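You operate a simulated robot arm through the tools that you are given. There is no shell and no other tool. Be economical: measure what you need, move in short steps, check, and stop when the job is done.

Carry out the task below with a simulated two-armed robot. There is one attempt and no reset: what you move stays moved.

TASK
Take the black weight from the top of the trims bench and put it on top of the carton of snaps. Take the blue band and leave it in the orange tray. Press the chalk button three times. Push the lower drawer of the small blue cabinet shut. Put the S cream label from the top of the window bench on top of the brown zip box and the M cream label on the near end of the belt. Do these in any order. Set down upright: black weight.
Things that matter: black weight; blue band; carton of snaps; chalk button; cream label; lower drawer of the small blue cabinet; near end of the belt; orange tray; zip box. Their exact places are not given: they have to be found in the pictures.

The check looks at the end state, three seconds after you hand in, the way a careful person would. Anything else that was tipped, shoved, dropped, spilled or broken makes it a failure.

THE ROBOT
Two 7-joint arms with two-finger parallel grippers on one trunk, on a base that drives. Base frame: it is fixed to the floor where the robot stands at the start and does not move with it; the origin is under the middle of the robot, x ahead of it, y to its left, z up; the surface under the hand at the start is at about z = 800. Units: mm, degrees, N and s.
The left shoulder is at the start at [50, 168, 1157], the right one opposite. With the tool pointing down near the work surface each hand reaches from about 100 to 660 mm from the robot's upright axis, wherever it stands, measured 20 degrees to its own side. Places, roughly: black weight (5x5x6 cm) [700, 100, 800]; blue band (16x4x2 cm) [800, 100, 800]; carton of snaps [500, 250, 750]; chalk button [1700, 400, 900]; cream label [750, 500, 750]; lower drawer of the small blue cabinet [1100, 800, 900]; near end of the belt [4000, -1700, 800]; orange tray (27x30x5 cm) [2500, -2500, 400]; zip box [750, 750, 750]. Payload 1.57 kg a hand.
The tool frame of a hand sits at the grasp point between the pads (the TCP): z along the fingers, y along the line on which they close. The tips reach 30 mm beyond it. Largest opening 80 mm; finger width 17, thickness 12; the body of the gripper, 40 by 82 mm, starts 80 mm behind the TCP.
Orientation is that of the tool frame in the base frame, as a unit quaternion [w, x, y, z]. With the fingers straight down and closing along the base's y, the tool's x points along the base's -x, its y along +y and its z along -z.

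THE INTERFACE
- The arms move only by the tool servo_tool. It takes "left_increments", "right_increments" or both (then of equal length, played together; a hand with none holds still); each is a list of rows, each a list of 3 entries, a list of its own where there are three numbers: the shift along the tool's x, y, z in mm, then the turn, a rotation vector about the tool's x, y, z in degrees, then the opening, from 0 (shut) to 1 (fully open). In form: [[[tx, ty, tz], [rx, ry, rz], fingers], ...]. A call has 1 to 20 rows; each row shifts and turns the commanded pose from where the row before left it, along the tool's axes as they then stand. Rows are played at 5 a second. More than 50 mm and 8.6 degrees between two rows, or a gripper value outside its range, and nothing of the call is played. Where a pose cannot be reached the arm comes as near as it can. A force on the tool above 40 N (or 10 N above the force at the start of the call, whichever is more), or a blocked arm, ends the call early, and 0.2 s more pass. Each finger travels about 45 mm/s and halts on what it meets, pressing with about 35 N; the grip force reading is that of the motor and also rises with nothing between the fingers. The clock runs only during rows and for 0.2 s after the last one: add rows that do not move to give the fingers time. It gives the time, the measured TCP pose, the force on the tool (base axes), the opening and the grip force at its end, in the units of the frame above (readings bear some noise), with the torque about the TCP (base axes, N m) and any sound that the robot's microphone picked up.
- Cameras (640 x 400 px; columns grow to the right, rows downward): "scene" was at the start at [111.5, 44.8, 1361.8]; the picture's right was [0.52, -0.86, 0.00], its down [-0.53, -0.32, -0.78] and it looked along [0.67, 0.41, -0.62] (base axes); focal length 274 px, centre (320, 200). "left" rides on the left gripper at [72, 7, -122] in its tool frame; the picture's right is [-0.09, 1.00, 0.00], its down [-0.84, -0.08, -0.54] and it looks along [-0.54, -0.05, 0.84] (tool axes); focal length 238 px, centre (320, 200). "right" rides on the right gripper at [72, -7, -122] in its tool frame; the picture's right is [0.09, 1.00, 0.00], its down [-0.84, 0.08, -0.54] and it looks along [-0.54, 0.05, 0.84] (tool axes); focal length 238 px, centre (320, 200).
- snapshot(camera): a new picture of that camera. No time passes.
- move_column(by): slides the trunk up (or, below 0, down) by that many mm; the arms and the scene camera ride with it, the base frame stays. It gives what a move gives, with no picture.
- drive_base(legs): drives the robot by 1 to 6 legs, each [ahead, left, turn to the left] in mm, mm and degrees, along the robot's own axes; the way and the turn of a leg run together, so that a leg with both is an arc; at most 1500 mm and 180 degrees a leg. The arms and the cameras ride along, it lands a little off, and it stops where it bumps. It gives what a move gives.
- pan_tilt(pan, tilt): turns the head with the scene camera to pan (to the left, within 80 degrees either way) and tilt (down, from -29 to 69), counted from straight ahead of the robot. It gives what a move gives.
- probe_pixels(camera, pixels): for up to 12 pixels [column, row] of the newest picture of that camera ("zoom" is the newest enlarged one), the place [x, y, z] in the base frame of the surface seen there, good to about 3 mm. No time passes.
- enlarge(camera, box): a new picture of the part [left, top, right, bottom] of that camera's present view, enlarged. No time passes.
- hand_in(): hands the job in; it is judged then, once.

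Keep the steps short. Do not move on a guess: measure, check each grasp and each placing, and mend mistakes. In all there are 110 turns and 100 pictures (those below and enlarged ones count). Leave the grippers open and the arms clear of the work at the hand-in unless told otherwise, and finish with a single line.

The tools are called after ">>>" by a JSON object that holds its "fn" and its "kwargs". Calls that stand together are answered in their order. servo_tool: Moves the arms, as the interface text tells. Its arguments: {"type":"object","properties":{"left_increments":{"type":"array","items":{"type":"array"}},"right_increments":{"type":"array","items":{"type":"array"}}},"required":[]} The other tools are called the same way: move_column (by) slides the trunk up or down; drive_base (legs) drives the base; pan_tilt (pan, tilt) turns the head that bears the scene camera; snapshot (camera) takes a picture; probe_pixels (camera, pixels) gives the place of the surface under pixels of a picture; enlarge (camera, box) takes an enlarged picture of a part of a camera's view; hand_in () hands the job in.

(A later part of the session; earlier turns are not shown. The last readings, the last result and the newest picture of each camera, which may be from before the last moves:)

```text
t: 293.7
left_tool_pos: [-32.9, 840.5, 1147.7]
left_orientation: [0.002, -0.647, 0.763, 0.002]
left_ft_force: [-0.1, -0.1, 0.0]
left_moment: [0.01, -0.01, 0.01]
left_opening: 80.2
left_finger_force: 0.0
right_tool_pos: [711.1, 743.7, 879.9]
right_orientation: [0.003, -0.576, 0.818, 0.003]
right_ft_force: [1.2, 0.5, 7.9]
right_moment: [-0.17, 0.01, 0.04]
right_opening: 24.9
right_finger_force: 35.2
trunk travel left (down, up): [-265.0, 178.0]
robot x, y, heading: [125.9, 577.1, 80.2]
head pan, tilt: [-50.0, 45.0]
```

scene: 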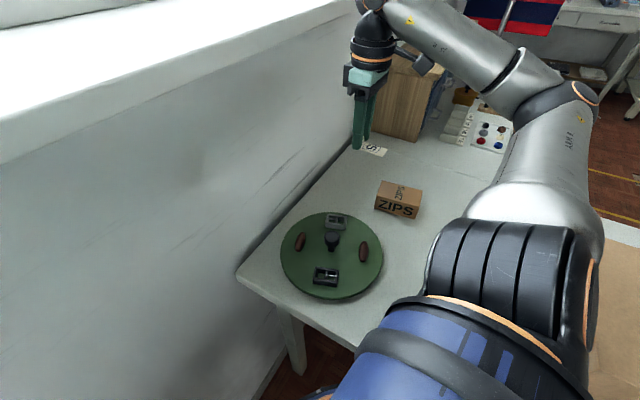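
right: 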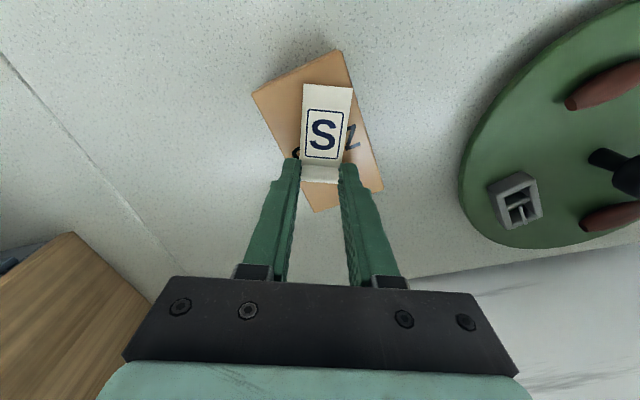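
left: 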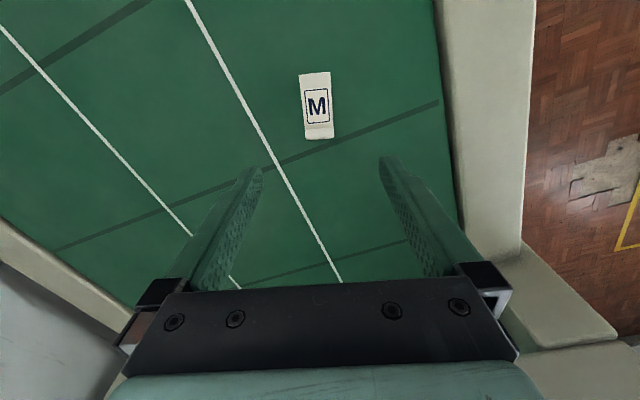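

Contact at 7.9 N. I'll release and rise.

>>> {"fn": "servo_tool", "kwargs": {"right_increments": [[[0, 0, 0], [0, 0, 0], 0.5], [[0, 0, 0], [0, 0, 0], 0.6], [[0, 0, 0], [0, 0, 0], 0.6], [[0, 0, 0], [0, 0, 0], 0.6], [[0, 0, -10], [0, 0, 0], 0.6], [[0, 0, -30], [0, 0, 0], 0.6], [[0, 0, -40], [0, 0, 0], 1], [[0, 0, -30], [0, 0, 0], 1], [[0, 0, 0], [0, 0, 0], 1]]}}

>>> {"fn": "snapshot", "kwargs": {"camera": "right"}}

```text
t: 295.7
left_tool_pos: [-32.2, 841.1, 1147.0]
left_orientation: [0.001, -0.647, 0.762, 0.002]
left_ft_force: [0.1, -1.3, -0.3]
left_moment: [0.0, 0.0, 0.02]
left_opening: 79.8
left_finger_force: 0.0
right_tool_pos: [713.5, 744.1, 988.9]
right_orientation: [0.001, -0.578, 0.816, 0.005]
right_ft_force: [0.1, 0.1, 0.2]
right_moment: [-0.02, -0.01, 0.02]
right_opening: 80.2
right_finger_force: 0.1
trunk travel left (down, up): [-265.0, 178.0]
robot x, y, heading: [126.3, 576.8, 80.4]
head pan, tilt: [-50.0, 45.0]
```

```text
29 pictures are left
```

right: 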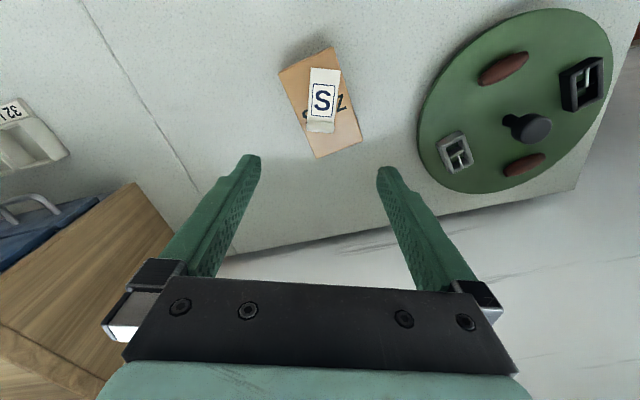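

S lies on the zip box. The blue band is next, from the aisle side, where its rolled end is close and the tray is on the way. I'll fold the right arm back and drive around.

>>> {"fn": "servo_tool", "kwargs": {"right_increments": [[[0, 0, -40], [0, 0, 0], 1], [[0, 0, -40], [0, 0, 0], 1], [[0, 0, -40], [0, 0, 0], 1], [[6, 39, 0], [0, 0, 0], 1], [[6, 39, 0], [0, 0, 0], 1], [[6, 39, 0], [0, 0, 0], 1], [[6, 39, 0], [0, 0, 0], 1], [[6, 39, 0], [0, 0, 0], 1], [[6, 39, 0], [0, 0, 0], 1], [[6, 39, 0], [0, 0, 0], 1], [[6, 39, 0], [0, 0, 0], 1], [[6, 39, 0], [0, 0, 0], 1], [[0, 0, 0], [0, 0, 0], 1]]}}

>>> {"fn": "drive_base", "kwargs": {"legs": [[-190, 340, 0], [0, 0, -80], [0, -1230, 0], [0, -1225, 0], [900, 0, 0], [800, 0, 0]]}}

```text
t: 298.5
left_tool_pos: [-33.1, 840.6, 1148.9]
left_orientation: [0.001, -0.647, 0.763, 0.001]
left_ft_force: [-0.4, 0.1, -0.4]
left_moment: [0.02, -0.03, -0.01]
left_opening: 79.8
left_finger_force: 0.1
right_tool_pos: [358.3, 816.4, 1087.7]
right_orientation: [0.0, -0.577, 0.817, 0.004]
right_ft_force: [0.1, -0.2, -0.2]
right_moment: [-0.01, 0.0, -0.04]
right_opening: 80.0
right_finger_force: 0.1
right hand out of reach, approached as far as the arm can: row 2, 3
trunk travel left (down, up): [-265.0, 178.0]
robot x, y, heading: [123.0, 578.0, 80.3]
head pan, tilt: [-50.0, 45.0]
```

```text
t: 334.9
left_tool_pos: [1710.7, -1827.2, 1146.7]
left_orientation: [0.002, 0.003, 1.0, 0.0]
left_ft_force: [-0.3, -0.3, 0.2]
left_moment: [-0.03, 0.01, 0.01]
left_opening: 80.2
left_finger_force: 0.1
right_tool_pos: [1748.8, -2216.8, 1089.1]
right_orientation: [0.004, 0.091, 0.996, 0.002]
right_ft_force: [-0.2, 0.4, 0.4]
right_moment: [-0.04, -0.01, 0.03]
right_opening: 80.0
right_finger_force: 0.0
trunk travel left (down, up): [-265.0, 178.0]
robot x, y, heading: [1473.9, -2024.1, -0.5]
head pan, tilt: [-50.0, 45.0]
```

>>> {"fn": "drive_base", "kwargs": {"legs": [[0, 1000, 0], [0, 0, 180], [140, -500, 0.5], [0, -480, 0]]}}

>>> {"fn": "pan_tilt", "kwargs": {"pan": 0, "tilt": 50}}

>>> {"fn": "snapshot", "kwargs": {"camera": "scene"}}

```text
t: 360.4
left_tool_pos: [1074.4, -253.5, 1148.3]
left_orientation: [0.0, 1.0, 0.023, -0.002]
left_ft_force: [0.1, 0.4, 0.1]
left_moment: [0.04, -0.02, 0.0]
left_opening: 79.6
left_finger_force: 0.1
right_tool_pos: [1016.3, 131.4, 1088.2]
right_orientation: [0.003, 0.998, -0.065, -0.003]
right_ft_force: [0.1, 0.1, 0.1]
right_moment: [0.01, 0.01, 0.02]
right_opening: 79.9
right_finger_force: 0.1
trunk travel left (down, up): [-265.0, 178.0]
robot x, y, heading: [1302.9, -41.7, -177.5]
head pan, tilt: [-50.0, 45.0]
```

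```text
t: 361.6
left_tool_pos: [1075.3, -255.4, 1147.1]
left_orientation: [-0.001, 1.0, 0.021, -0.002]
left_ft_force: [-0.1, -0.2, 0.3]
left_moment: [-0.03, -0.01, -0.01]
left_opening: 79.8
left_finger_force: 0.0
right_tool_pos: [1016.1, 132.8, 1087.7]
right_orientation: [0.002, 0.998, -0.065, -0.004]
right_ft_force: [-0.8, 0.2, -0.5]
right_moment: [0.04, 0.0, -0.03]
right_opening: 79.6
right_finger_force: 0.0
trunk travel left (down, up): [-265.0, 178.0]
robot x, y, heading: [1305.5, -47.4, -177.6]
head pan, tilt: [0.0, 50.0]
```

```text
28 pictures are left
```

scene: 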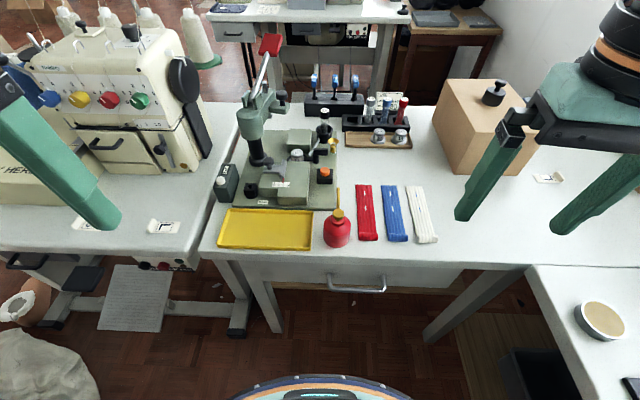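

>>> {"fn": "enlarge", "kwargs": {"camera": "scene", "box": [310, 170, 450, 260]}}

>>> {"fn": "probe_pixels", "kwargs": {"camera": "zoom", "pixels": [[323, 80], [395, 75], [350, 325], [440, 315], [390, 318], [300, 315], [475, 325], [260, 70], [435, 75], [400, 250], [360, 75], [120, 240]]}}

```text
4.44 times, centred on (380, 215) of scene
```

zoom: 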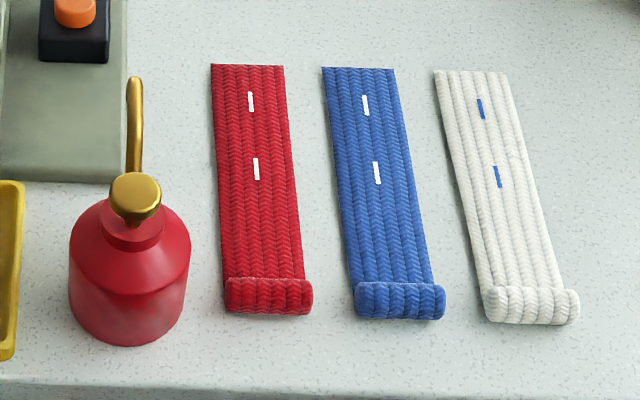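

```text
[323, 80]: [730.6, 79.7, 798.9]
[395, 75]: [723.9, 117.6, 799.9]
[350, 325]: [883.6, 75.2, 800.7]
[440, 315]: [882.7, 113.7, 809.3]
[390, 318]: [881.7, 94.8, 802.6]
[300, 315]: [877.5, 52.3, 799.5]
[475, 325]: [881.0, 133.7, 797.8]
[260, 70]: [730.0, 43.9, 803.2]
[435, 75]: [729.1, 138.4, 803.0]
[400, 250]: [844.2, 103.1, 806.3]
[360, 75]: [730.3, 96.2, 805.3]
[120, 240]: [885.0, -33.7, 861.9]
```

The blue roll spans y 75–114 at x≈868–884, with about 19 mm gaps to its neighbours. I'll tilt the right fingers 40° forward (needed for the shelf tray) and come above the roll, half open.

>>> {"fn": "servo_tool", "kwargs": {"right_increments": [[[0, 0, 0], [0, 0, -6], 0.575], [[0, 0, 0], [0, -8, 0], 0.575], [[0, 0, 0], [0, -8, 0], 0.575], [[0, 0, 0], [0, -8, 0], 0.575], [[0, 0, 0], [0, -8, 0], 0.575], [[0, 0, 0], [0, -8, 0], 0.575], [[3.9, 6.9, 37.6], [0, 0, 0], 0.575], [[3.9, 6.9, 37.6], [0, 0, 0], 0.575], [[3.9, 6.9, 37.6], [0, 0, 0], 0.575], [[3.9, 6.9, 37.6], [0, 0, 0], 0.575], [[3.9, 6.9, 37.6], [0, 0, 0], 0.575], [[3.9, 6.9, 37.6], [0, 0, 0], 0.575], [[0, 0, 0], [0, 0, 0], 0.575]]}}

>>> {"fn": "snapshot", "kwargs": {"camera": "right"}}

```text
t: 364.4
left_tool_pos: [1075.2, -255.9, 1148.1]
left_orientation: [0.0, 1.0, 0.023, -0.003]
left_ft_force: [0.3, 0.2, 0.4]
left_moment: [-0.03, 0.01, 0.02]
left_opening: 80.3
left_finger_force: 0.0
right_tool_pos: [860.4, 79.0, 936.2]
right_orientation: [-0.002, 0.938, -0.012, -0.347]
right_ft_force: [-0.2, 0.2, 0.1]
right_moment: [0.0, -0.02, -0.03]
right_opening: 45.9
right_finger_force: 0.0
right hand out of reach, approached as far as the arm can: row 5, 6, 7, 8
trunk travel left (down, up): [-265.0, 178.0]
robot x, y, heading: [1298.1, -45.5, -177.5]
head pan, tilt: [0.0, 50.0]
```

```text
26 pictures are left
```

right: 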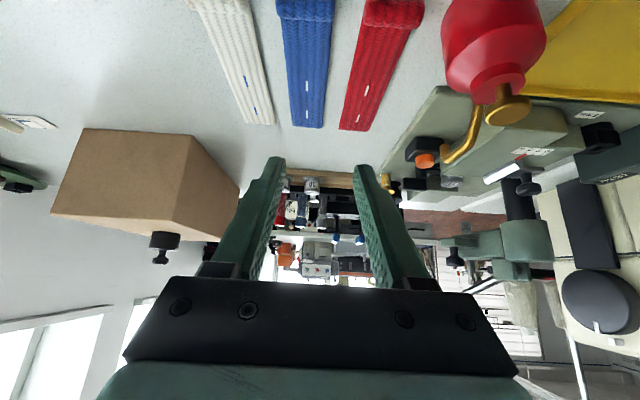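

Tilt is right at 40°. I'll correct the position to (888,94.5,870).

>>> {"fn": "servo_tool", "kwargs": {"right_increments": [[[21.2, -5.4, 10.9], [0, 0, 0], 0.575], [[21.2, -5.4, 10.9], [0, 0, 0], 0.575], [[21.2, -5.5, 11], [0, 0, 0], 0.575], [[0, 0, 0], [0, 0, 0], 0.575]]}}

>>> {"fn": "snapshot", "kwargs": {"camera": "right"}}

>>> {"fn": "enlarge", "kwargs": {"camera": "scene", "box": [310, 170, 450, 260]}}

```text
t: 365.4
left_tool_pos: [1075.5, -253.3, 1148.1]
left_orientation: [0.0, 1.0, 0.022, -0.001]
left_ft_force: [-0.7, -0.2, 0.9]
left_moment: [-0.01, 0.0, 0.02]
left_opening: 79.7
left_finger_force: 0.1
right_tool_pos: [890.5, 94.3, 869.7]
right_orientation: [-0.002, 0.939, -0.012, -0.345]
right_ft_force: [-0.3, 0.0, 0.0]
right_moment: [0.0, -0.02, 0.01]
right_opening: 46.0
right_finger_force: 0.1
trunk travel left (down, up): [-265.0, 178.0]
robot x, y, heading: [1299.6, -45.1, -177.4]
head pan, tilt: [0.0, 50.0]
```

```text
25 pictures are left
```

right: 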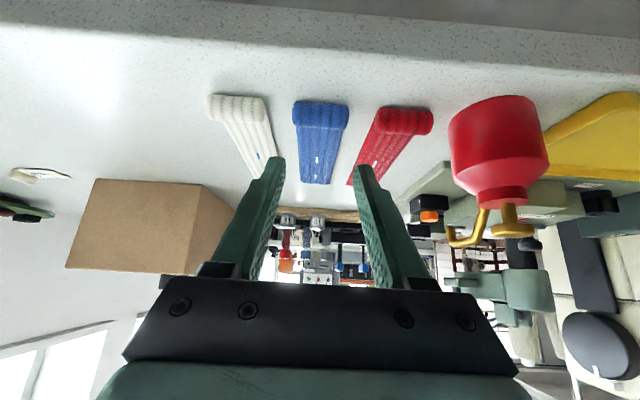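

```text
4.44 times, centred on (380, 215) of scene
```

zoom: 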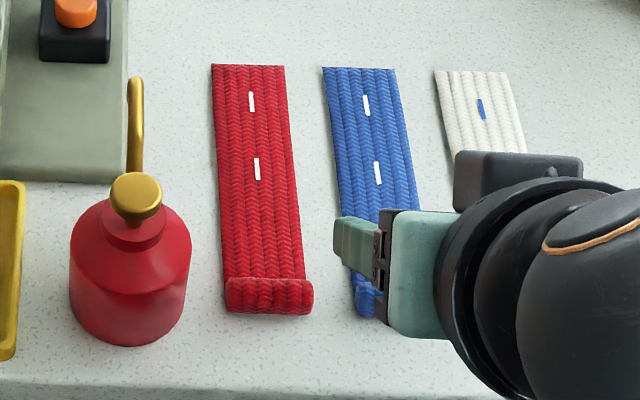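

Centred laterally (roll at columns 293–348, fingers around 320). I'll verify the roll edges by probing, then descend.

>>> {"fn": "probe_pixels", "kwargs": {"camera": "right", "pixels": [[296, 112], [345, 112], [320, 108], [320, 122], [266, 108], [381, 115], [320, 101], [300, 175], [330, 178]]}}

```text
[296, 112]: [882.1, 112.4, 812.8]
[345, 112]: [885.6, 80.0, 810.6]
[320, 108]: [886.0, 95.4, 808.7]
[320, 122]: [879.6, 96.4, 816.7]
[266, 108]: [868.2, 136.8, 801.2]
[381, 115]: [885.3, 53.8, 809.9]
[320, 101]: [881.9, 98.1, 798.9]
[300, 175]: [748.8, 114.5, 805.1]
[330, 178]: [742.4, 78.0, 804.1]
```

Roll centre is (878,95.5), so I'm aligned. Descend 39 mm vertically and close.

>>> {"fn": "servo_tool", "kwargs": {"right_increments": [[[9, -1, 10.7], [0, 0, 0], 0.575], [[9, 0, 10.7], [0, 0, 0], 0.575], [[6, 0, 7.2], [0, 0, 0], 0.575], [[1, 0, 1.2], [0, 0, 0], 0.575], [[0, 0, 0], [0, 0, 0], 0.575], [[0, 0, 0], [0, 0, 0], 0], [[0, 0, 0], [0, 0, 0], 0], [[0, 0, 0], [0, 0, 0], 0], [[0, 0, 0], [0, 0, 0], 0], [[0, 0, 0], [0, 0, 0], 0]]}}

>>> {"fn": "snapshot", "kwargs": {"camera": "right"}}

```text
t: 367.6
left_tool_pos: [1077.9, -253.3, 1149.0]
left_orientation: [0.0, 1.0, 0.023, -0.004]
left_ft_force: [0.2, -0.4, -0.1]
left_moment: [0.01, 0.03, 0.01]
left_opening: 80.1
left_finger_force: 0.1
right_tool_pos: [884.7, 112.0, 844.8]
right_orientation: [-0.004, 0.937, -0.014, -0.35]
right_ft_force: [0.7, 14.8, 34.9]
right_moment: [-0.1, 0.38, -0.19]
right_opening: 20.7
right_finger_force: 33.6
right hand out of reach, approached as far as the arm can: row 2, 3
trunk travel left (down, up): [-265.0, 178.0]
robot x, y, heading: [1301.2, -41.9, -177.6]
head pan, tilt: [0.0, 50.0]
```

```text
23 pictures are left
```

right: 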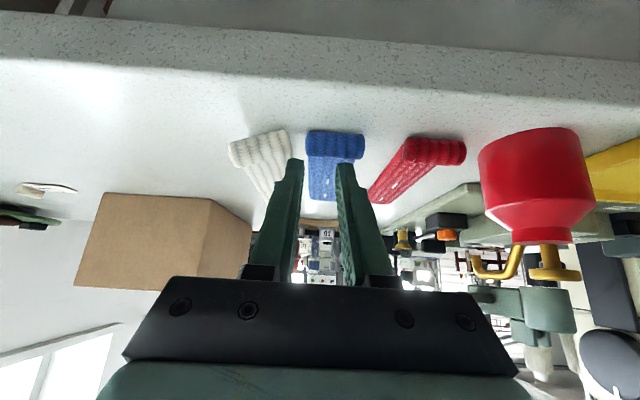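

The arm was too folded and slid 17 mm sideways onto the roll. I'll raise straight off at once, open, and then back the robot up for a better posture.

>>> {"fn": "servo_tool", "kwargs": {"right_increments": [[[-10, 0, -12], [0, 0, 0], 0.26], [[-16, 0, -19], [0, 0, 0], 0.4], [[-20, 0, -24], [0, 0, 0], 0.575], [[0, 0, 0], [0, 0, 0], 0.575]]}}

>>> {"fn": "drive_base", "kwargs": {"legs": [[-160, 0, 0]]}}

>>> {"fn": "enlarge", "kwargs": {"camera": "scene", "box": [270, 130, 430, 240]}}

```text
t: 368.6
left_tool_pos: [1073.9, -255.5, 1148.0]
left_orientation: [0.0, 1.0, 0.023, -0.001]
left_ft_force: [-0.8, 0.2, -0.8]
left_moment: [-0.01, 0.0, -0.01]
left_opening: 80.0
left_finger_force: 0.1
right_tool_pos: [886.9, 109.4, 912.9]
right_orientation: [-0.001, 0.939, -0.011, -0.345]
right_ft_force: [-0.5, 0.5, -0.9]
right_moment: [-0.02, 0.01, 0.02]
right_opening: 46.1
right_finger_force: 0.0
trunk travel left (down, up): [-265.0, 178.0]
robot x, y, heading: [1301.4, -45.8, -177.9]
head pan, tilt: [0.0, 50.0]
```

```text
t: 370.0
left_tool_pos: [1237.0, -247.4, 1148.2]
left_orientation: [-0.001, 1.0, 0.022, -0.002]
left_ft_force: [0.4, 0.5, 0.0]
left_moment: [-0.01, -0.01, -0.03]
left_opening: 79.9
left_finger_force: 0.1
right_tool_pos: [1051.3, 116.1, 912.0]
right_orientation: [-0.003, 0.938, -0.013, -0.345]
right_ft_force: [0.8, 0.2, 0.6]
right_moment: [-0.01, -0.01, 0.03]
right_opening: 45.8
right_finger_force: 0.1
trunk travel left (down, up): [-265.0, 178.0]
robot x, y, heading: [1459.9, -39.0, -177.7]
head pan, tilt: [0.0, 50.0]
```

```text
3.64 times, centred on (350, 185) of scene
```

zoom: 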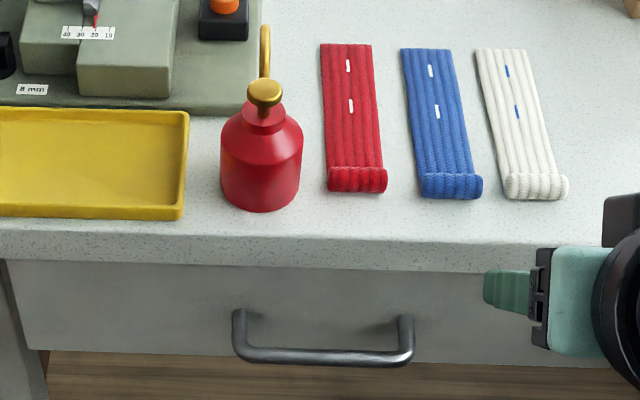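

I'll re-measure the bands.

>>> {"fn": "probe_pixels", "kwargs": {"camera": "zoom", "pixels": [[422, 186], [478, 184], [450, 180], [508, 186], [562, 186], [384, 180], [330, 180], [405, 55], [448, 55], [480, 55], [372, 50]]}}

```text
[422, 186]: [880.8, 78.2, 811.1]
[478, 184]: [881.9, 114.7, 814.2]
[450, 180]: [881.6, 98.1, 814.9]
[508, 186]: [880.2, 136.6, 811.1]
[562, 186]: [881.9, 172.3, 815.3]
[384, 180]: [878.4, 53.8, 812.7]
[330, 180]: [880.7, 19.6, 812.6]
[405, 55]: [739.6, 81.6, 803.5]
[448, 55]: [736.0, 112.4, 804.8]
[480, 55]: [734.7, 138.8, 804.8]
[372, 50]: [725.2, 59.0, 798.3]
```

The bands are unmoved, with the blue roll centred at y=96.5. I'll reach forward to above it from the new base position.

>>> {"fn": "servo_tool", "kwargs": {"right_increments": [[[-23.6, 6, 33.5], [0, 0, 0], 0.575], [[-23.6, 6, 33.5], [0, 0, 0], 0.575], [[-23.6, 6, 33.5], [0, 0, 0], 0.575], [[-23.6, 6, 33.5], [0, 0, 0], 0.575], [[0, 0, 0], [0, 0, 0], 0.575]]}}

```text
t: 371.2
left_tool_pos: [1236.3, -247.2, 1147.4]
left_orientation: [0.0, 1.0, 0.022, -0.002]
left_ft_force: [-0.1, 0.7, -0.2]
left_moment: [0.02, 0.0, -0.01]
left_opening: 80.2
left_finger_force: 0.0
right_tool_pos: [902.1, 116.5, 886.1]
right_orientation: [-0.001, 0.939, -0.014, -0.345]
right_ft_force: [-0.2, -0.6, 0.2]
right_moment: [0.0, -0.04, -0.01]
right_opening: 46.0
right_finger_force: 0.0
right hand out of reach, approached as far as the arm can: row 4
trunk travel left (down, up): [-265.0, 178.0]
robot x, y, heading: [1460.5, -38.7, -177.8]
head pan, tilt: [0.0, 50.0]
```

Still limited: the shoulder is too high for the tilted hand. I'll raise the hand, lower the trunk 125 mm, and come 70 mm closer.

>>> {"fn": "servo_tool", "kwargs": {"right_increments": [[[-28, 0, -33], [0, 0, 0], 0.575], [[-28, 0, -33], [0, 0, 0], 0.575], [[-28, 0, -33], [0, 0, 0], 0.575], [[0, 0, 0], [0, 0, 0], 0.575]]}}

>>> {"fn": "move_column", "kwargs": {"by": -125}}

>>> {"fn": "drive_base", "kwargs": {"legs": [[70, 0, 0]]}}

```text
t: 372.2
left_tool_pos: [1236.4, -247.3, 1149.1]
left_orientation: [0.001, 1.0, 0.022, -0.002]
left_ft_force: [-0.2, 0.2, -0.1]
left_moment: [0.01, 0.03, 0.01]
left_opening: 79.8
left_finger_force: 0.1
right_tool_pos: [903.8, 117.5, 1015.4]
right_orientation: [-0.003, 0.938, -0.013, -0.346]
right_ft_force: [0.9, -0.8, -0.1]
right_moment: [0.01, 0.02, 0.02]
right_opening: 46.1
right_finger_force: 0.0
trunk travel left (down, up): [-265.0, 178.0]
robot x, y, heading: [1465.4, -34.4, -177.7]
head pan, tilt: [0.0, 50.0]
```

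```text
t: 373.7
left_tool_pos: [1236.9, -247.4, 1024.6]
left_orientation: [0.0, 1.0, 0.022, -0.002]
left_ft_force: [-0.1, 0.4, -0.5]
left_moment: [-0.02, 0.0, 0.02]
left_opening: 79.9
left_finger_force: 0.0
right_tool_pos: [903.6, 117.3, 890.6]
right_orientation: [-0.002, 0.938, -0.013, -0.346]
right_ft_force: [-0.7, -0.5, -0.4]
right_moment: [0.0, -0.02, 0.01]
right_opening: 45.9
right_finger_force: 0.0
trunk travel left (down, up): [-140.0, 303.0]
robot x, y, heading: [1460.4, -41.5, -177.8]
head pan, tilt: [0.0, 50.0]
```

```text
t: 374.7
left_tool_pos: [1167.1, -251.0, 1022.7]
left_orientation: [0.0, 1.0, 0.021, -0.002]
left_ft_force: [0.3, -0.7, -0.1]
left_moment: [0.01, 0.04, 0.04]
left_opening: 80.1
left_finger_force: 0.1
right_tool_pos: [834.6, 113.7, 890.8]
right_orientation: [-0.002, 0.938, -0.013, -0.346]
right_ft_force: [0.7, -0.1, 0.3]
right_moment: [0.0, -0.03, 0.03]
right_opening: 45.9
right_finger_force: 0.1
trunk travel left (down, up): [-140.0, 303.0]
robot x, y, heading: [1399.1, -43.0, -178.0]
head pan, tilt: [0.0, 50.0]
```

>>> {"fn": "servo_tool", "kwargs": {"right_increments": [[[29.6, 7.8, -9.8], [0, 0, 0], 0.575], [[29.6, 7.7, -9.8], [0, 0, 0], 0.575], [[0, 0, 0], [0, 0, 0], 0.575], [[0, 0, 0], [0, 0, 0], 0.575]]}}

>>> {"fn": "snapshot", "kwargs": {"camera": "right"}}

```text
t: 375.7
left_tool_pos: [1168.2, -250.0, 1022.3]
left_orientation: [0.0, 1.0, 0.022, -0.002]
left_ft_force: [-0.3, -1.5, 0.0]
left_moment: [-0.01, 0.0, 0.02]
left_opening: 80.0
left_finger_force: 0.1
right_tool_pos: [890.0, 98.2, 867.0]
right_orientation: [-0.002, 0.938, -0.013, -0.346]
right_ft_force: [-0.3, -0.4, 0.0]
right_moment: [0.0, 0.0, -0.04]
right_opening: 45.8
right_finger_force: 0.0
trunk travel left (down, up): [-140.0, 303.0]
robot x, y, heading: [1390.7, -41.0, -178.1]
head pan, tilt: [0.0, 50.0]
```

```text
21 pictures are left
```

right: 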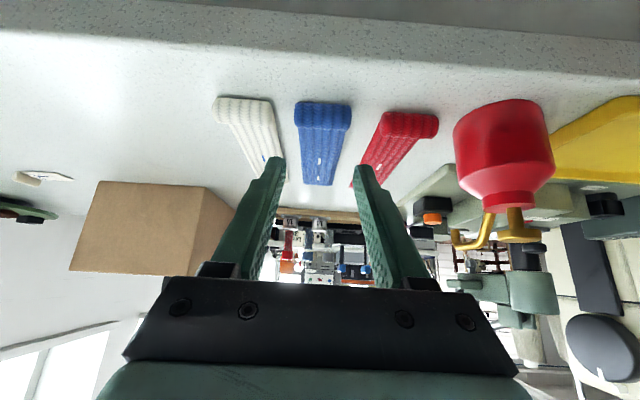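

Reached without limit. I'll descend in two checked stages, first to z≈850.

>>> {"fn": "servo_tool", "kwargs": {"right_increments": [[[5, 1.5, 6.5], [0, 0, 0], 0.575], [[6, 0, 6.5], [0, 0, 0], 0.575], [[0, 0, 0], [0, 0, 0], 0.575]]}}

```text
t: 376.5
left_tool_pos: [1166.7, -249.3, 1022.5]
left_orientation: [0.0, 1.0, 0.022, -0.002]
left_ft_force: [-0.3, 0.4, -0.6]
left_moment: [0.0, 0.01, 0.0]
left_opening: 80.0
left_finger_force: 0.1
right_tool_pos: [889.3, 95.7, 851.2]
right_orientation: [-0.002, 0.938, -0.014, -0.346]
right_ft_force: [-0.1, -0.3, -0.5]
right_moment: [0.01, 0.01, 0.02]
right_opening: 46.1
right_finger_force: 0.1
trunk travel left (down, up): [-140.0, 303.0]
robot x, y, heading: [1392.0, -40.4, -177.9]
head pan, tilt: [0.0, 50.0]
```

Good tracking. Final 20 mm down, without closing yet.

>>> {"fn": "servo_tool", "kwargs": {"right_increments": [[[6, -0.5, 7.5], [0, 0, 0], 0.575], [[5, 0, 5.5], [0, 0, 0], 0.575], [[2, 0, 2], [0, 0, 0], 0.575], [[0, 0, 0], [0, 0, 0], 0.575]]}}

>>> {"fn": "snapshot", "kwargs": {"camera": "right"}}

```text
t: 377.5
left_tool_pos: [1167.6, -249.2, 1022.0]
left_orientation: [0.001, 1.0, 0.021, -0.002]
left_ft_force: [-0.4, 0.0, 0.3]
left_moment: [-0.04, 0.0, -0.04]
left_opening: 79.9
left_finger_force: 0.0
right_tool_pos: [890.6, 96.8, 829.5]
right_orientation: [-0.003, 0.938, -0.013, -0.345]
right_ft_force: [-0.3, 0.2, -0.3]
right_moment: [-0.02, 0.02, 0.01]
right_opening: 46.0
right_finger_force: 0.0
trunk travel left (down, up): [-140.0, 303.0]
robot x, y, heading: [1394.0, -39.4, -177.5]
head pan, tilt: [0.0, 50.0]
```

```text
20 pictures are left
```

right: 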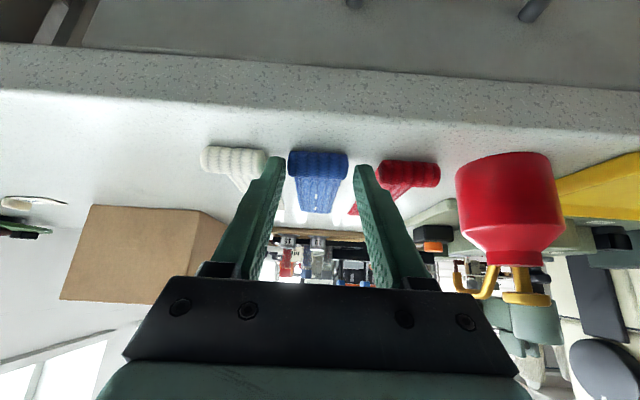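

The fingers straddle the blue roll with no force. I'll close, wait, and lift.

>>> {"fn": "servo_tool", "kwargs": {"right_increments": [[[0, 0, 0], [0, 0, 0], 0], [[0, 0, 0], [0, 0, 0], 0], [[0, 0, 0], [0, 0, 0], 0], [[0, 0, 0], [0, 0, 0], 0], [[0, 0, 0], [0, 0, 0], 0], [[-13, 0, -15], [0, 0, 0], 0], [[-26, 0, -30], [0, 0, 0], 0], [[-26, 0, -30], [0, 0, 0], 0], [[-26, 0, -30], [0, 0, 0], 0], [[0, 0, 0], [0, 0, 0], 0]]}}

>>> {"fn": "snapshot", "kwargs": {"camera": "right"}}

>>> {"fn": "snapshot", "kwargs": {"camera": "scene"}}

```text
t: 379.7
left_tool_pos: [1167.0, -248.6, 1023.3]
left_orientation: [0.0, 1.0, 0.022, -0.002]
left_ft_force: [0.5, 0.6, 0.0]
left_moment: [0.02, 0.0, -0.03]
left_opening: 79.8
left_finger_force: 0.1
right_tool_pos: [891.8, 96.5, 971.4]
right_orientation: [-0.002, 0.938, -0.013, -0.345]
right_ft_force: [0.0, -0.5, 1.0]
right_moment: [0.01, 0.0, -0.02]
right_opening: 38.5
right_finger_force: 35.2
trunk travel left (down, up): [-140.0, 303.0]
robot x, y, heading: [1395.9, -44.2, -177.8]
head pan, tilt: [0.0, 50.0]
```

```text
19 pictures are left
```

right: 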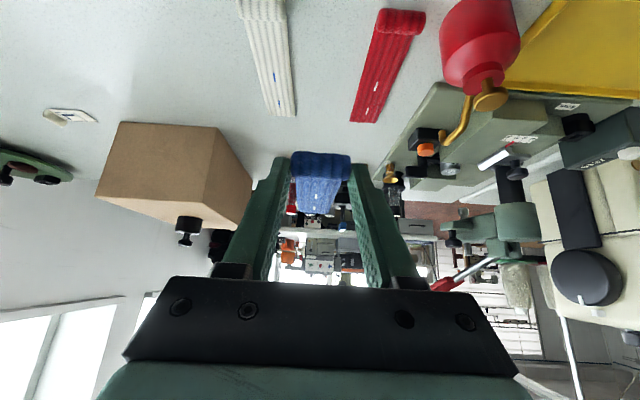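

```text
18 pictures are left
```

scene: 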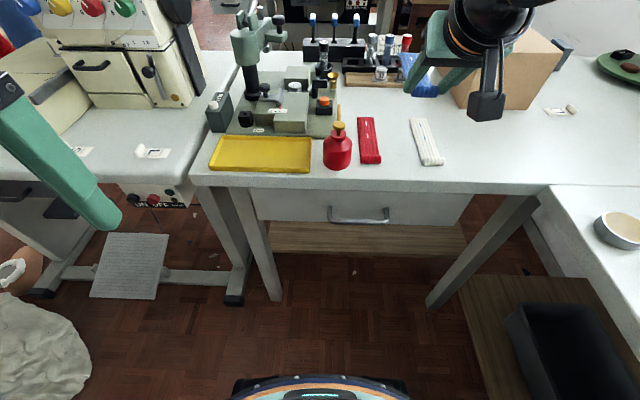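

The band is held at 38.5 mm and stretches forward level. I'll drive to the tray table: back off, down the aisle, turn, and line up with the tray.

>>> {"fn": "drive_base", "kwargs": {"legs": [[-180, 0, 0], [0, 950, 0], [0, 950, 0], [0, 0, 178], [0, -390, 0]]}}

>>> {"fn": "move_column", "kwargs": {"by": -138}}

>>> {"fn": "pan_tilt", "kwargs": {"pan": -10, "tilt": 30}}

>>> {"fn": "snapshot", "kwargs": {"camera": "scene"}}

```text
t: 408.5
left_tool_pos: [1918.1, -2112.8, 1022.3]
left_orientation: [0.002, -0.005, 1.0, 0.0]
left_ft_force: [0.3, -0.2, 0.7]
left_moment: [0.05, -0.06, -0.01]
left_opening: 80.1
left_finger_force: 0.0
right_tool_pos: [2183.7, -2470.9, 969.8]
right_orientation: [0.344, 0.029, 0.938, -0.008]
right_ft_force: [-0.4, 0.6, -1.2]
right_moment: [0.0, 0.02, 0.01]
right_opening: 38.6
right_finger_force: 34.7
trunk travel left (down, up): [-140.0, 303.0]
robot x, y, heading: [1683.7, -2311.8, 0.2]
head pan, tilt: [0.0, 50.0]
```

```text
t: 410.2
left_tool_pos: [1918.7, -2113.3, 885.4]
left_orientation: [0.002, -0.005, 1.0, 0.0]
left_ft_force: [-0.3, -0.4, 0.1]
left_moment: [0.0, 0.0, 0.03]
left_opening: 79.9
left_finger_force: 0.1
right_tool_pos: [2182.7, -2471.5, 833.3]
right_orientation: [0.346, 0.029, 0.938, -0.008]
right_ft_force: [-0.3, 0.5, -0.2]
right_moment: [-0.02, 0.01, -0.01]
right_opening: 38.5
right_finger_force: 35.3
trunk travel left (down, up): [-2.0, 441.0]
robot x, y, heading: [1684.6, -2318.1, 0.4]
head pan, tilt: [0.0, 50.0]
```

```text
t: 411.0
left_tool_pos: [1917.7, -2114.5, 884.8]
left_orientation: [0.001, -0.005, 1.0, -0.001]
left_ft_force: [-0.1, 0.1, 0.7]
left_moment: [0.0, -0.02, 0.02]
left_opening: 79.9
left_finger_force: 0.0
right_tool_pos: [2182.7, -2470.5, 831.2]
right_orientation: [0.346, 0.029, 0.938, -0.008]
right_ft_force: [-0.7, -0.4, -0.3]
right_moment: [0.0, 0.03, 0.01]
right_opening: 38.7
right_finger_force: 34.3
trunk travel left (down, up): [-2.0, 441.0]
robot x, y, heading: [1686.8, -2315.0, 0.5]
head pan, tilt: [-10.0, 30.0]
```

```text
17 pictures are left
```

scene: 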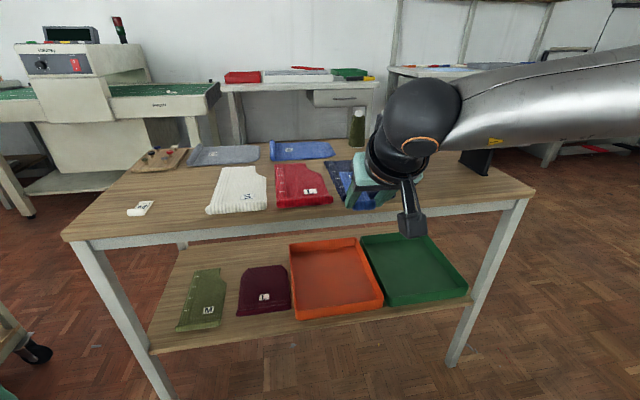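

The hand is just above the table front. I'll back off 260 mm first, then lower the hand in free air to about z=445.

>>> {"fn": "drive_base", "kwargs": {"legs": [[-260, 0, 0]]}}

>>> {"fn": "servo_tool", "kwargs": {"right_increments": [[[31.5, 0, 24.5], [0, 0, 0], 0], [[31.5, 0, 24.5], [0, 0, 0], 0], [[31.5, 0, 24.5], [0, 0, 0], 0], [[31.5, 0, 24.5], [0, 0, 0], 0], [[31.5, 0, 24.5], [0, 0, 0], 0], [[31.5, 0, 24.5], [0, 0, 0], 0], [[31.5, 0, 24.5], [0, 0, 0], 0], [[31.5, 0, 24.5], [0, 0, 0], 0], [[31.5, 0, 24.5], [0, 0, 0], 0], [[31.5, 0, 24.5], [0, 0, 0], 0], [[0, 0, 0], [0, 0, 0], 0], [[0, 0, 0], [0, 0, 0], 0]]}}

>>> {"fn": "snapshot", "kwargs": {"camera": "right"}}

```text
t: 412.9
left_tool_pos: [1662.5, -2114.9, 884.8]
left_orientation: [0.002, -0.006, 1.0, 0.0]
left_ft_force: [-0.4, -1.2, 0.2]
left_moment: [-0.02, -0.03, 0.01]
left_opening: 80.0
left_finger_force: 0.1
right_tool_pos: [1928.5, -2471.3, 832.6]
right_orientation: [0.344, 0.029, 0.938, -0.008]
right_ft_force: [0.5, -0.3, 0.1]
right_moment: [-0.02, 0.02, 0.0]
right_opening: 38.3
right_finger_force: 35.0
trunk travel left (down, up): [-2.0, 441.0]
robot x, y, heading: [1433.4, -2315.5, 0.7]
head pan, tilt: [-10.0, 30.0]
```

```text
t: 415.5
left_tool_pos: [1663.7, -2114.4, 884.6]
left_orientation: [0.001, -0.006, 1.0, 0.0]
left_ft_force: [0.4, 0.2, 0.0]
left_moment: [-0.05, 0.0, 0.01]
left_opening: 80.3
left_finger_force: 0.1
right_tool_pos: [1845.6, -2543.1, 525.4]
right_orientation: [0.345, 0.029, 0.938, -0.007]
right_ft_force: [0.8, -0.3, -0.4]
right_moment: [0.0, 0.05, -0.04]
right_opening: 38.4
right_finger_force: 35.2
right hand out of reach, approached as far as the arm can: row 6, 7, 8, 9, 10
trunk travel left (down, up): [-2.0, 441.0]
robot x, y, heading: [1429.5, -2312.3, 0.2]
head pan, tilt: [-10.0, 30.0]
```

```text
16 pictures are left
```

right: 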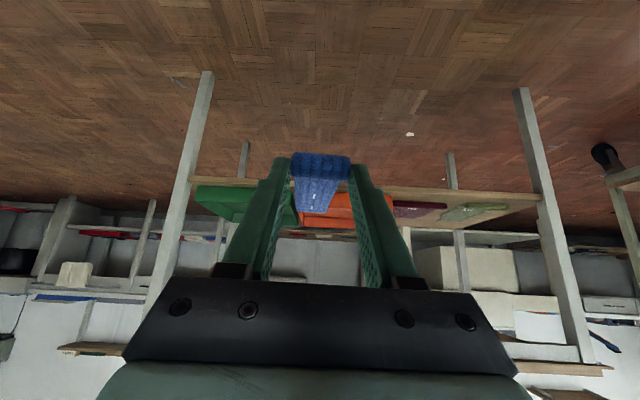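

The hand got down to z=525 by drifting outward. Moving further outward should allow lower, so I'll test 70 mm more to the right and downward.

>>> {"fn": "servo_tool", "kwargs": {"right_increments": [[[14, -24, 16], [0, 0, 0], 0], [[14, -24, 16], [0, 0, 0], 0], [[14, -24, 16], [0, 0, 0], 0], [[14, -10, 16], [0, 0, 0], 0], [[0, 0, 0], [0, 0, 0], 0], [[0, 0, 0], [0, 0, 0], 0]]}}

>>> {"fn": "pan_tilt", "kwargs": {"pan": -25, "tilt": 45}}

>>> {"fn": "snapshot", "kwargs": {"camera": "scene"}}

```text
t: 416.9
left_tool_pos: [1661.9, -2116.0, 885.3]
left_orientation: [0.001, -0.006, 1.0, 0.001]
left_ft_force: [0.4, -0.4, -0.9]
left_moment: [0.0, -0.01, 0.02]
left_opening: 79.9
left_finger_force: 0.1
right_tool_pos: [1871.9, -2615.9, 521.4]
right_orientation: [0.342, 0.03, 0.939, -0.009]
right_ft_force: [-0.2, -1.1, 0.9]
right_moment: [-0.04, 0.03, -0.05]
right_opening: 38.6
right_finger_force: 35.0
right hand out of reach, approached as far as the arm can: row 1, 2, 3, 4
trunk travel left (down, up): [-2.0, 441.0]
robot x, y, heading: [1428.6, -2315.8, 0.0]
head pan, tilt: [-10.0, 30.0]
```

```text
t: 417.6
left_tool_pos: [1661.9, -2116.5, 884.2]
left_orientation: [0.002, -0.005, 1.0, 0.001]
left_ft_force: [0.4, 0.4, 0.8]
left_moment: [0.04, 0.02, -0.02]
left_opening: 80.0
left_finger_force: 0.0
right_tool_pos: [1872.3, -2616.1, 522.7]
right_orientation: [0.343, 0.03, 0.939, -0.008]
right_ft_force: [1.1, 0.6, -1.0]
right_moment: [-0.02, 0.01, -0.03]
right_opening: 38.4
right_finger_force: 35.1
trunk travel left (down, up): [-2.0, 441.0]
robot x, y, heading: [1431.1, -2318.4, 0.1]
head pan, tilt: [-25.0, 45.0]
```

```text
15 pictures are left
```

scene: 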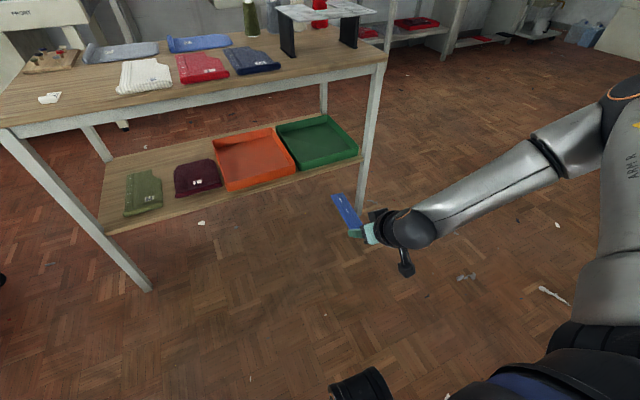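

It's limited at z≈522 here. I'll test going down along the tool's pointing direction, with more extension.

>>> {"fn": "servo_tool", "kwargs": {"right_increments": [[[-3, 12, 37], [0, 0, 0], 0], [[-3, 12, 37], [0, 0, 0], 0], [[0, 12, 37], [0, 0, 0], 0], [[0, 0, 0], [0, 0, 0], 0], [[0, 0, 0], [0, 0, 0], 0]]}}

```text
t: 418.8
left_tool_pos: [1663.1, -2115.7, 884.3]
left_orientation: [0.002, -0.006, 1.0, 0.0]
left_ft_force: [-1.5, -0.1, 0.3]
left_moment: [-0.03, 0.02, 0.03]
left_opening: 80.0
left_finger_force: 0.1
right_tool_pos: [1940.0, -2598.2, 508.1]
right_orientation: [0.346, 0.029, 0.938, -0.008]
right_ft_force: [0.3, 0.0, -0.2]
right_moment: [-0.02, 0.01, 0.0]
right_opening: 38.4
right_finger_force: 34.8
right hand out of reach, approached as far as the arm can: row 1, 2, 3
trunk travel left (down, up): [-2.0, 441.0]
robot x, y, heading: [1430.0, -2316.5, 0.3]
head pan, tilt: [-25.0, 45.0]
```

Slightly better. I'll reduce the tilt by 15° (the band tip then dips toward the tray) while lowering further.

>>> {"fn": "servo_tool", "kwargs": {"right_increments": [[[8, 0, 10], [0, 5, 0], 0], [[8, 0, 12], [0, 5, 0], 0], [[6, 0, 14], [0, 5, 0], 0], [[8, 0, 18], [0, 0, 0], 0], [[8, 0, 18], [0, 0, 0], 0], [[0, 0, 0], [0, 0, 0], 0], [[0, 0, 0], [0, 0, 0], 0]]}}

>>> {"fn": "snapshot", "kwargs": {"camera": "scene"}}

```text
t: 420.4
left_tool_pos: [1664.2, -2115.5, 884.1]
left_orientation: [0.002, -0.005, 1.0, 0.0]
left_ft_force: [-1.0, 0.4, 0.6]
left_moment: [-0.01, -0.02, 0.04]
left_opening: 80.1
left_finger_force: 0.1
right_tool_pos: [1918.2, -2618.9, 476.5]
right_orientation: [0.22, 0.029, 0.975, -0.003]
right_ft_force: [0.7, -0.9, -1.1]
right_moment: [0.0, 0.03, 0.0]
right_opening: 38.5
right_finger_force: 34.7
right hand out of reach, approached as far as the arm can: row 1, 2, 3, 4, 5
trunk travel left (down, up): [-2.0, 441.0]
robot x, y, heading: [1431.0, -2321.9, 0.2]
head pan, tilt: [-25.0, 45.0]
```

```text
14 pictures are left
```

scene: 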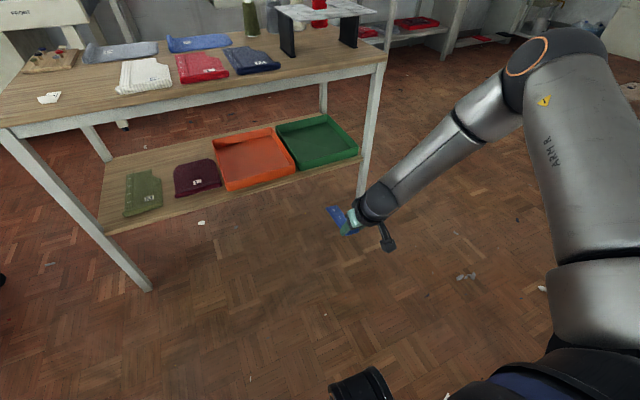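

At z=476 with 25° tilt the band tip dips to about 408, just above the tray rim at 388. I'll measure the apron and tray, then shift left to line up and approach partway.

>>> {"fn": "probe_pixels", "kwargs": {"camera": "scene", "pixels": [[250, 97], [250, 103], [250, 108], [230, 189], [296, 170], [214, 145], [272, 130], [260, 165], [330, 210], [342, 228]]}}

>>> {"fn": "drive_base", "kwargs": {"legs": [[0, 146, 0], [225, 0, 0]]}}

>>> {"fn": "snapshot", "kwargs": {"camera": "scene"}}

>>> {"fn": "snapshot", "kwargs": {"camera": "right"}}

```text
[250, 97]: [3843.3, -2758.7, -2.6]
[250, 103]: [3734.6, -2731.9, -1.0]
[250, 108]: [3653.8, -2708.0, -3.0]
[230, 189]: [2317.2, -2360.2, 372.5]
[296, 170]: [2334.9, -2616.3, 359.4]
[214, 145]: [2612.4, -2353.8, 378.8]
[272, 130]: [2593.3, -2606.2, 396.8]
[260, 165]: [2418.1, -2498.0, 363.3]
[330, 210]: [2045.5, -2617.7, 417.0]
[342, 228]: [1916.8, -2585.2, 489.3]
```

```text
t: 423.7
left_tool_pos: [1882.7, -1970.2, 883.5]
left_orientation: [0.002, -0.002, 1.0, 0.001]
left_ft_force: [0.4, 1.0, 0.1]
left_moment: [0.0, 0.01, -0.02]
left_opening: 79.9
left_finger_force: 0.1
right_tool_pos: [2135.5, -2473.1, 478.3]
right_orientation: [0.221, 0.033, 0.975, -0.004]
right_ft_force: [0.2, -0.3, 0.2]
right_moment: [0.0, 0.03, 0.02]
right_opening: 38.5
right_finger_force: 35.4
trunk travel left (down, up): [-2.0, 441.0]
robot x, y, heading: [1654.3, -2170.6, 0.0]
head pan, tilt: [-25.0, 45.0]
```

```text
13 pictures are left
```

scene: 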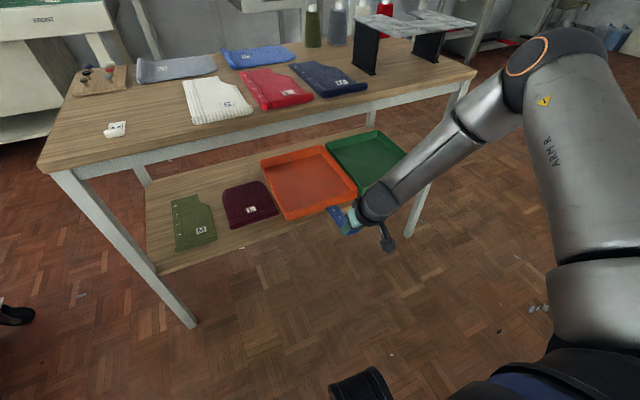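

```text
12 pictures are left
```

right: 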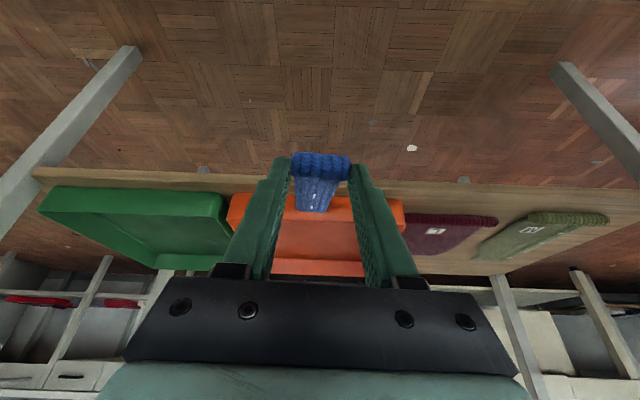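

I'll measure the forearm, elbow and table apron to be sure they don't meet when I drive on.

>>> {"fn": "probe_pixels", "kwargs": {"camera": "scene", "pixels": [[530, 60], [520, 110], [470, 110], [440, 150], [400, 180], [370, 195], [300, 122], [300, 127], [300, 117], [350, 205], [460, 85], [250, 140]]}}

```text
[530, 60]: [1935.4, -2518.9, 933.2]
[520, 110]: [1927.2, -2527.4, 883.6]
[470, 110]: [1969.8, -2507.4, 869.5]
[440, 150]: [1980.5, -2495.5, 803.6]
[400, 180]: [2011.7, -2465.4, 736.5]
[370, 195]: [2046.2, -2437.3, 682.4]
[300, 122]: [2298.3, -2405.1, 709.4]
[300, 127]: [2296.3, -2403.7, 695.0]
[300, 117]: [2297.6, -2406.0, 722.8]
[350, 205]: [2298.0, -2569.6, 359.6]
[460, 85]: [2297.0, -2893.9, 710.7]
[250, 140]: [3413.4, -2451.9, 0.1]
```

At the present 25° tilt the forearm would come too near the apron, so I'll return to 40° tilt (band level) with TCP z≈510. That keeps the wrist well outside the table.

>>> {"fn": "servo_tool", "kwargs": {"right_increments": [[[-3, 0, -12], [0, -5, 0], 0], [[-4, 0, -12], [0, -5, 0], 0], [[-4, 0, -10], [0, -5, 0], 0], [[0, 0, 0], [0, 0, 0], 0], [[0, 0, 0], [0, 0, 0], 0]]}}

>>> {"fn": "snapshot", "kwargs": {"camera": "scene"}}

```text
t: 424.9
left_tool_pos: [1882.9, -1969.6, 885.0]
left_orientation: [0.001, -0.003, 1.0, 0.0]
left_ft_force: [0.3, 0.5, -0.5]
left_moment: [-0.02, 0.02, 0.0]
left_opening: 79.7
left_finger_force: 0.0
right_tool_pos: [2126.2, -2472.9, 514.9]
right_orientation: [0.345, 0.032, 0.938, -0.008]
right_ft_force: [-0.1, -0.5, -0.6]
right_moment: [0.04, 0.01, 0.04]
right_opening: 38.5
right_finger_force: 35.0
trunk travel left (down, up): [-2.0, 441.0]
robot x, y, heading: [1648.6, -2170.9, -0.1]
head pan, tilt: [-25.0, 45.0]
```

```text
11 pictures are left
```

scene: 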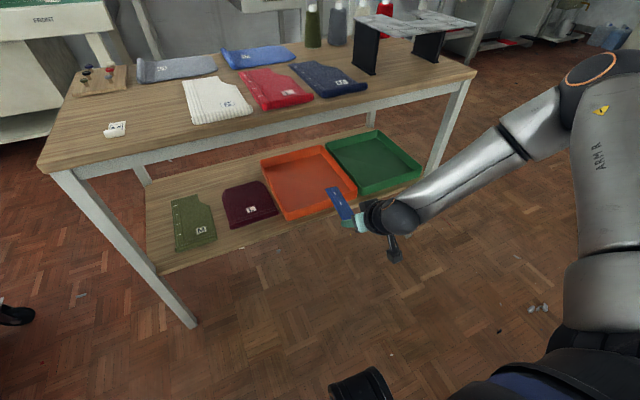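

I'll drive 200 mm in and check the clearance.

>>> {"fn": "drive_base", "kwargs": {"legs": [[200, 0, 0]]}}

>>> {"fn": "snapshot", "kwargs": {"camera": "scene"}}

>>> {"fn": "snapshot", "kwargs": {"camera": "right"}}

```text
t: 426.4
left_tool_pos: [2080.6, -1969.7, 884.3]
left_orientation: [0.001, -0.002, 1.0, 0.001]
left_ft_force: [1.2, -0.1, -0.5]
left_moment: [-0.02, 0.03, 0.01]
left_opening: 80.0
left_finger_force: 0.0
right_tool_pos: [2324.5, -2473.2, 514.0]
right_orientation: [0.344, 0.032, 0.938, -0.009]
right_ft_force: [-0.5, -0.1, -0.3]
right_moment: [0.01, 0.03, 0.01]
right_opening: 38.7
right_finger_force: 35.1
trunk travel left (down, up): [-2.0, 441.0]
robot x, y, heading: [1845.3, -2171.7, 0.2]
head pan, tilt: [-25.0, 45.0]
```

```text
10 pictures are left
```

scene: 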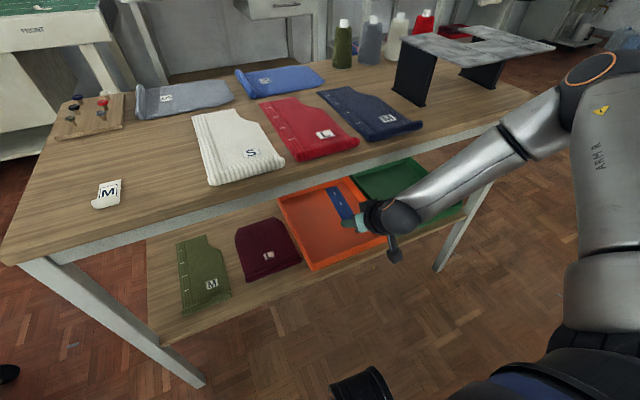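

```text
9 pictures are left
```

right: 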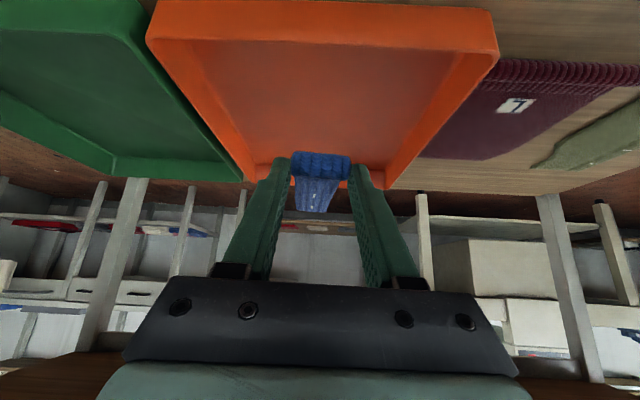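

The hand is over the tray with clearance to the apron. I'll go 32 mm further so the whole band is inside, then open.

>>> {"fn": "drive_base", "kwargs": {"legs": [[34, 0, 0]]}}

>>> {"fn": "servo_tool", "kwargs": {"right_increments": [[[0, 0, 0], [0, 0, 0], 0], [[0, 0, 0], [0, 0, 0], 0.6], [[0, 0, 0], [0, 0, 0], 0.8], [[0, 0, 0], [0, 0, 0], 0.8], [[0, 0, 0], [0, 0, 0], 0.8], [[0, 0, 0], [0, 0, 0], 0.8], [[0, 0, 0], [0, 0, 0], 0.8]]}}

>>> {"fn": "snapshot", "kwargs": {"camera": "right"}}

```text
t: 427.3
left_tool_pos: [2115.7, -1970.7, 885.0]
left_orientation: [0.001, -0.002, 1.0, -0.001]
left_ft_force: [0.2, -0.6, 0.1]
left_moment: [-0.03, 0.0, 0.04]
left_opening: 79.9
left_finger_force: 0.1
right_tool_pos: [2359.3, -2474.5, 513.7]
right_orientation: [0.345, 0.032, 0.938, -0.009]
right_ft_force: [0.6, 0.1, -0.8]
right_moment: [0.0, 0.02, -0.03]
right_opening: 38.8
right_finger_force: 35.5
trunk travel left (down, up): [-2.0, 441.0]
robot x, y, heading: [1882.9, -2167.0, -0.1]
head pan, tilt: [-25.0, 45.0]
```

```text
t: 428.9
left_tool_pos: [2115.8, -1969.6, 884.7]
left_orientation: [0.003, -0.002, 1.0, 0.0]
left_ft_force: [-0.6, -0.4, 0.2]
left_moment: [-0.02, -0.01, 0.02]
left_opening: 80.1
left_finger_force: 0.0
right_tool_pos: [2358.3, -2473.9, 512.6]
right_orientation: [0.345, 0.032, 0.938, -0.009]
right_ft_force: [0.2, 0.1, -0.2]
right_moment: [0.01, 0.03, 0.03]
right_opening: 63.9
right_finger_force: 0.1
trunk travel left (down, up): [-2.0, 441.0]
robot x, y, heading: [1882.9, -2170.5, -0.1]
head pan, tilt: [-25.0, 45.0]
```

```text
8 pictures are left
5 turns are left
```

right: 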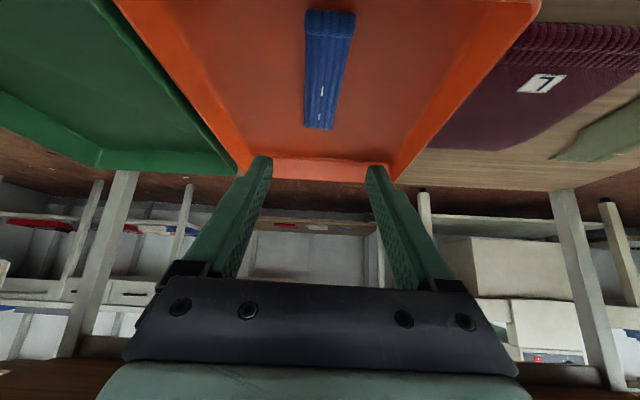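

The band lies flat inside the orange tray. I'll back the robot straight out, open fully, and take a last look.

>>> {"fn": "drive_base", "kwargs": {"legs": [[-400, 0, 0]]}}

>>> {"fn": "servo_tool", "kwargs": {"right_increments": [[[0, 0, 0], [0, 0, 0], 1], [[0, 0, 0], [0, 0, 0], 1], [[0, 0, 0], [0, 0, 0], 1]]}}

>>> {"fn": "snapshot", "kwargs": {"camera": "scene"}}

```text
t: 431.4
left_tool_pos: [1722.3, -1970.1, 885.1]
left_orientation: [0.002, -0.004, 1.0, 0.0]
left_ft_force: [-0.1, 0.3, -0.6]
left_moment: [-0.05, 0.01, 0.0]
left_opening: 80.1
left_finger_force: 0.0
right_tool_pos: [1970.1, -2471.8, 512.5]
right_orientation: [0.346, 0.03, 0.938, -0.008]
right_ft_force: [0.4, -0.2, 0.5]
right_moment: [-0.02, 0.01, 0.02]
right_opening: 64.2
right_finger_force: 0.0
trunk travel left (down, up): [-2.0, 441.0]
robot x, y, heading: [1484.2, -2171.4, 0.2]
head pan, tilt: [-25.0, 45.0]
```

```text
t: 432.2
left_tool_pos: [1722.3, -1970.2, 884.8]
left_orientation: [0.002, -0.004, 1.0, 0.0]
left_ft_force: [-0.5, 0.1, -0.4]
left_moment: [0.0, -0.01, -0.03]
left_opening: 80.0
left_finger_force: 0.0
right_tool_pos: [1969.4, -2472.0, 512.3]
right_orientation: [0.346, 0.029, 0.938, -0.008]
right_ft_force: [-0.2, -0.7, -0.5]
right_moment: [-0.01, 0.02, 0.0]
right_opening: 80.2
right_finger_force: 0.1
trunk travel left (down, up): [-2.0, 441.0]
robot x, y, heading: [1487.4, -2171.7, -0.0]
head pan, tilt: [-25.0, 45.0]
```

```text
7 pictures are left
4 turns are left
```

scene: 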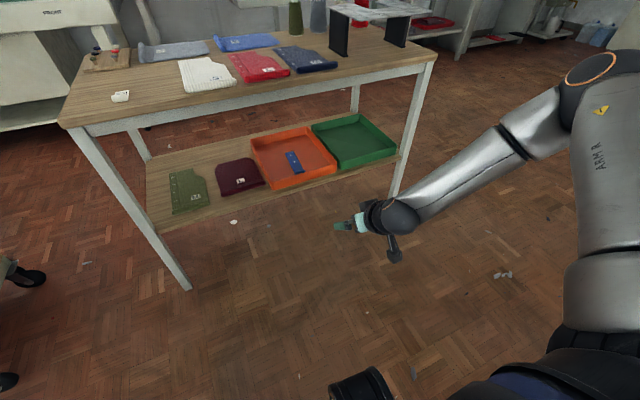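

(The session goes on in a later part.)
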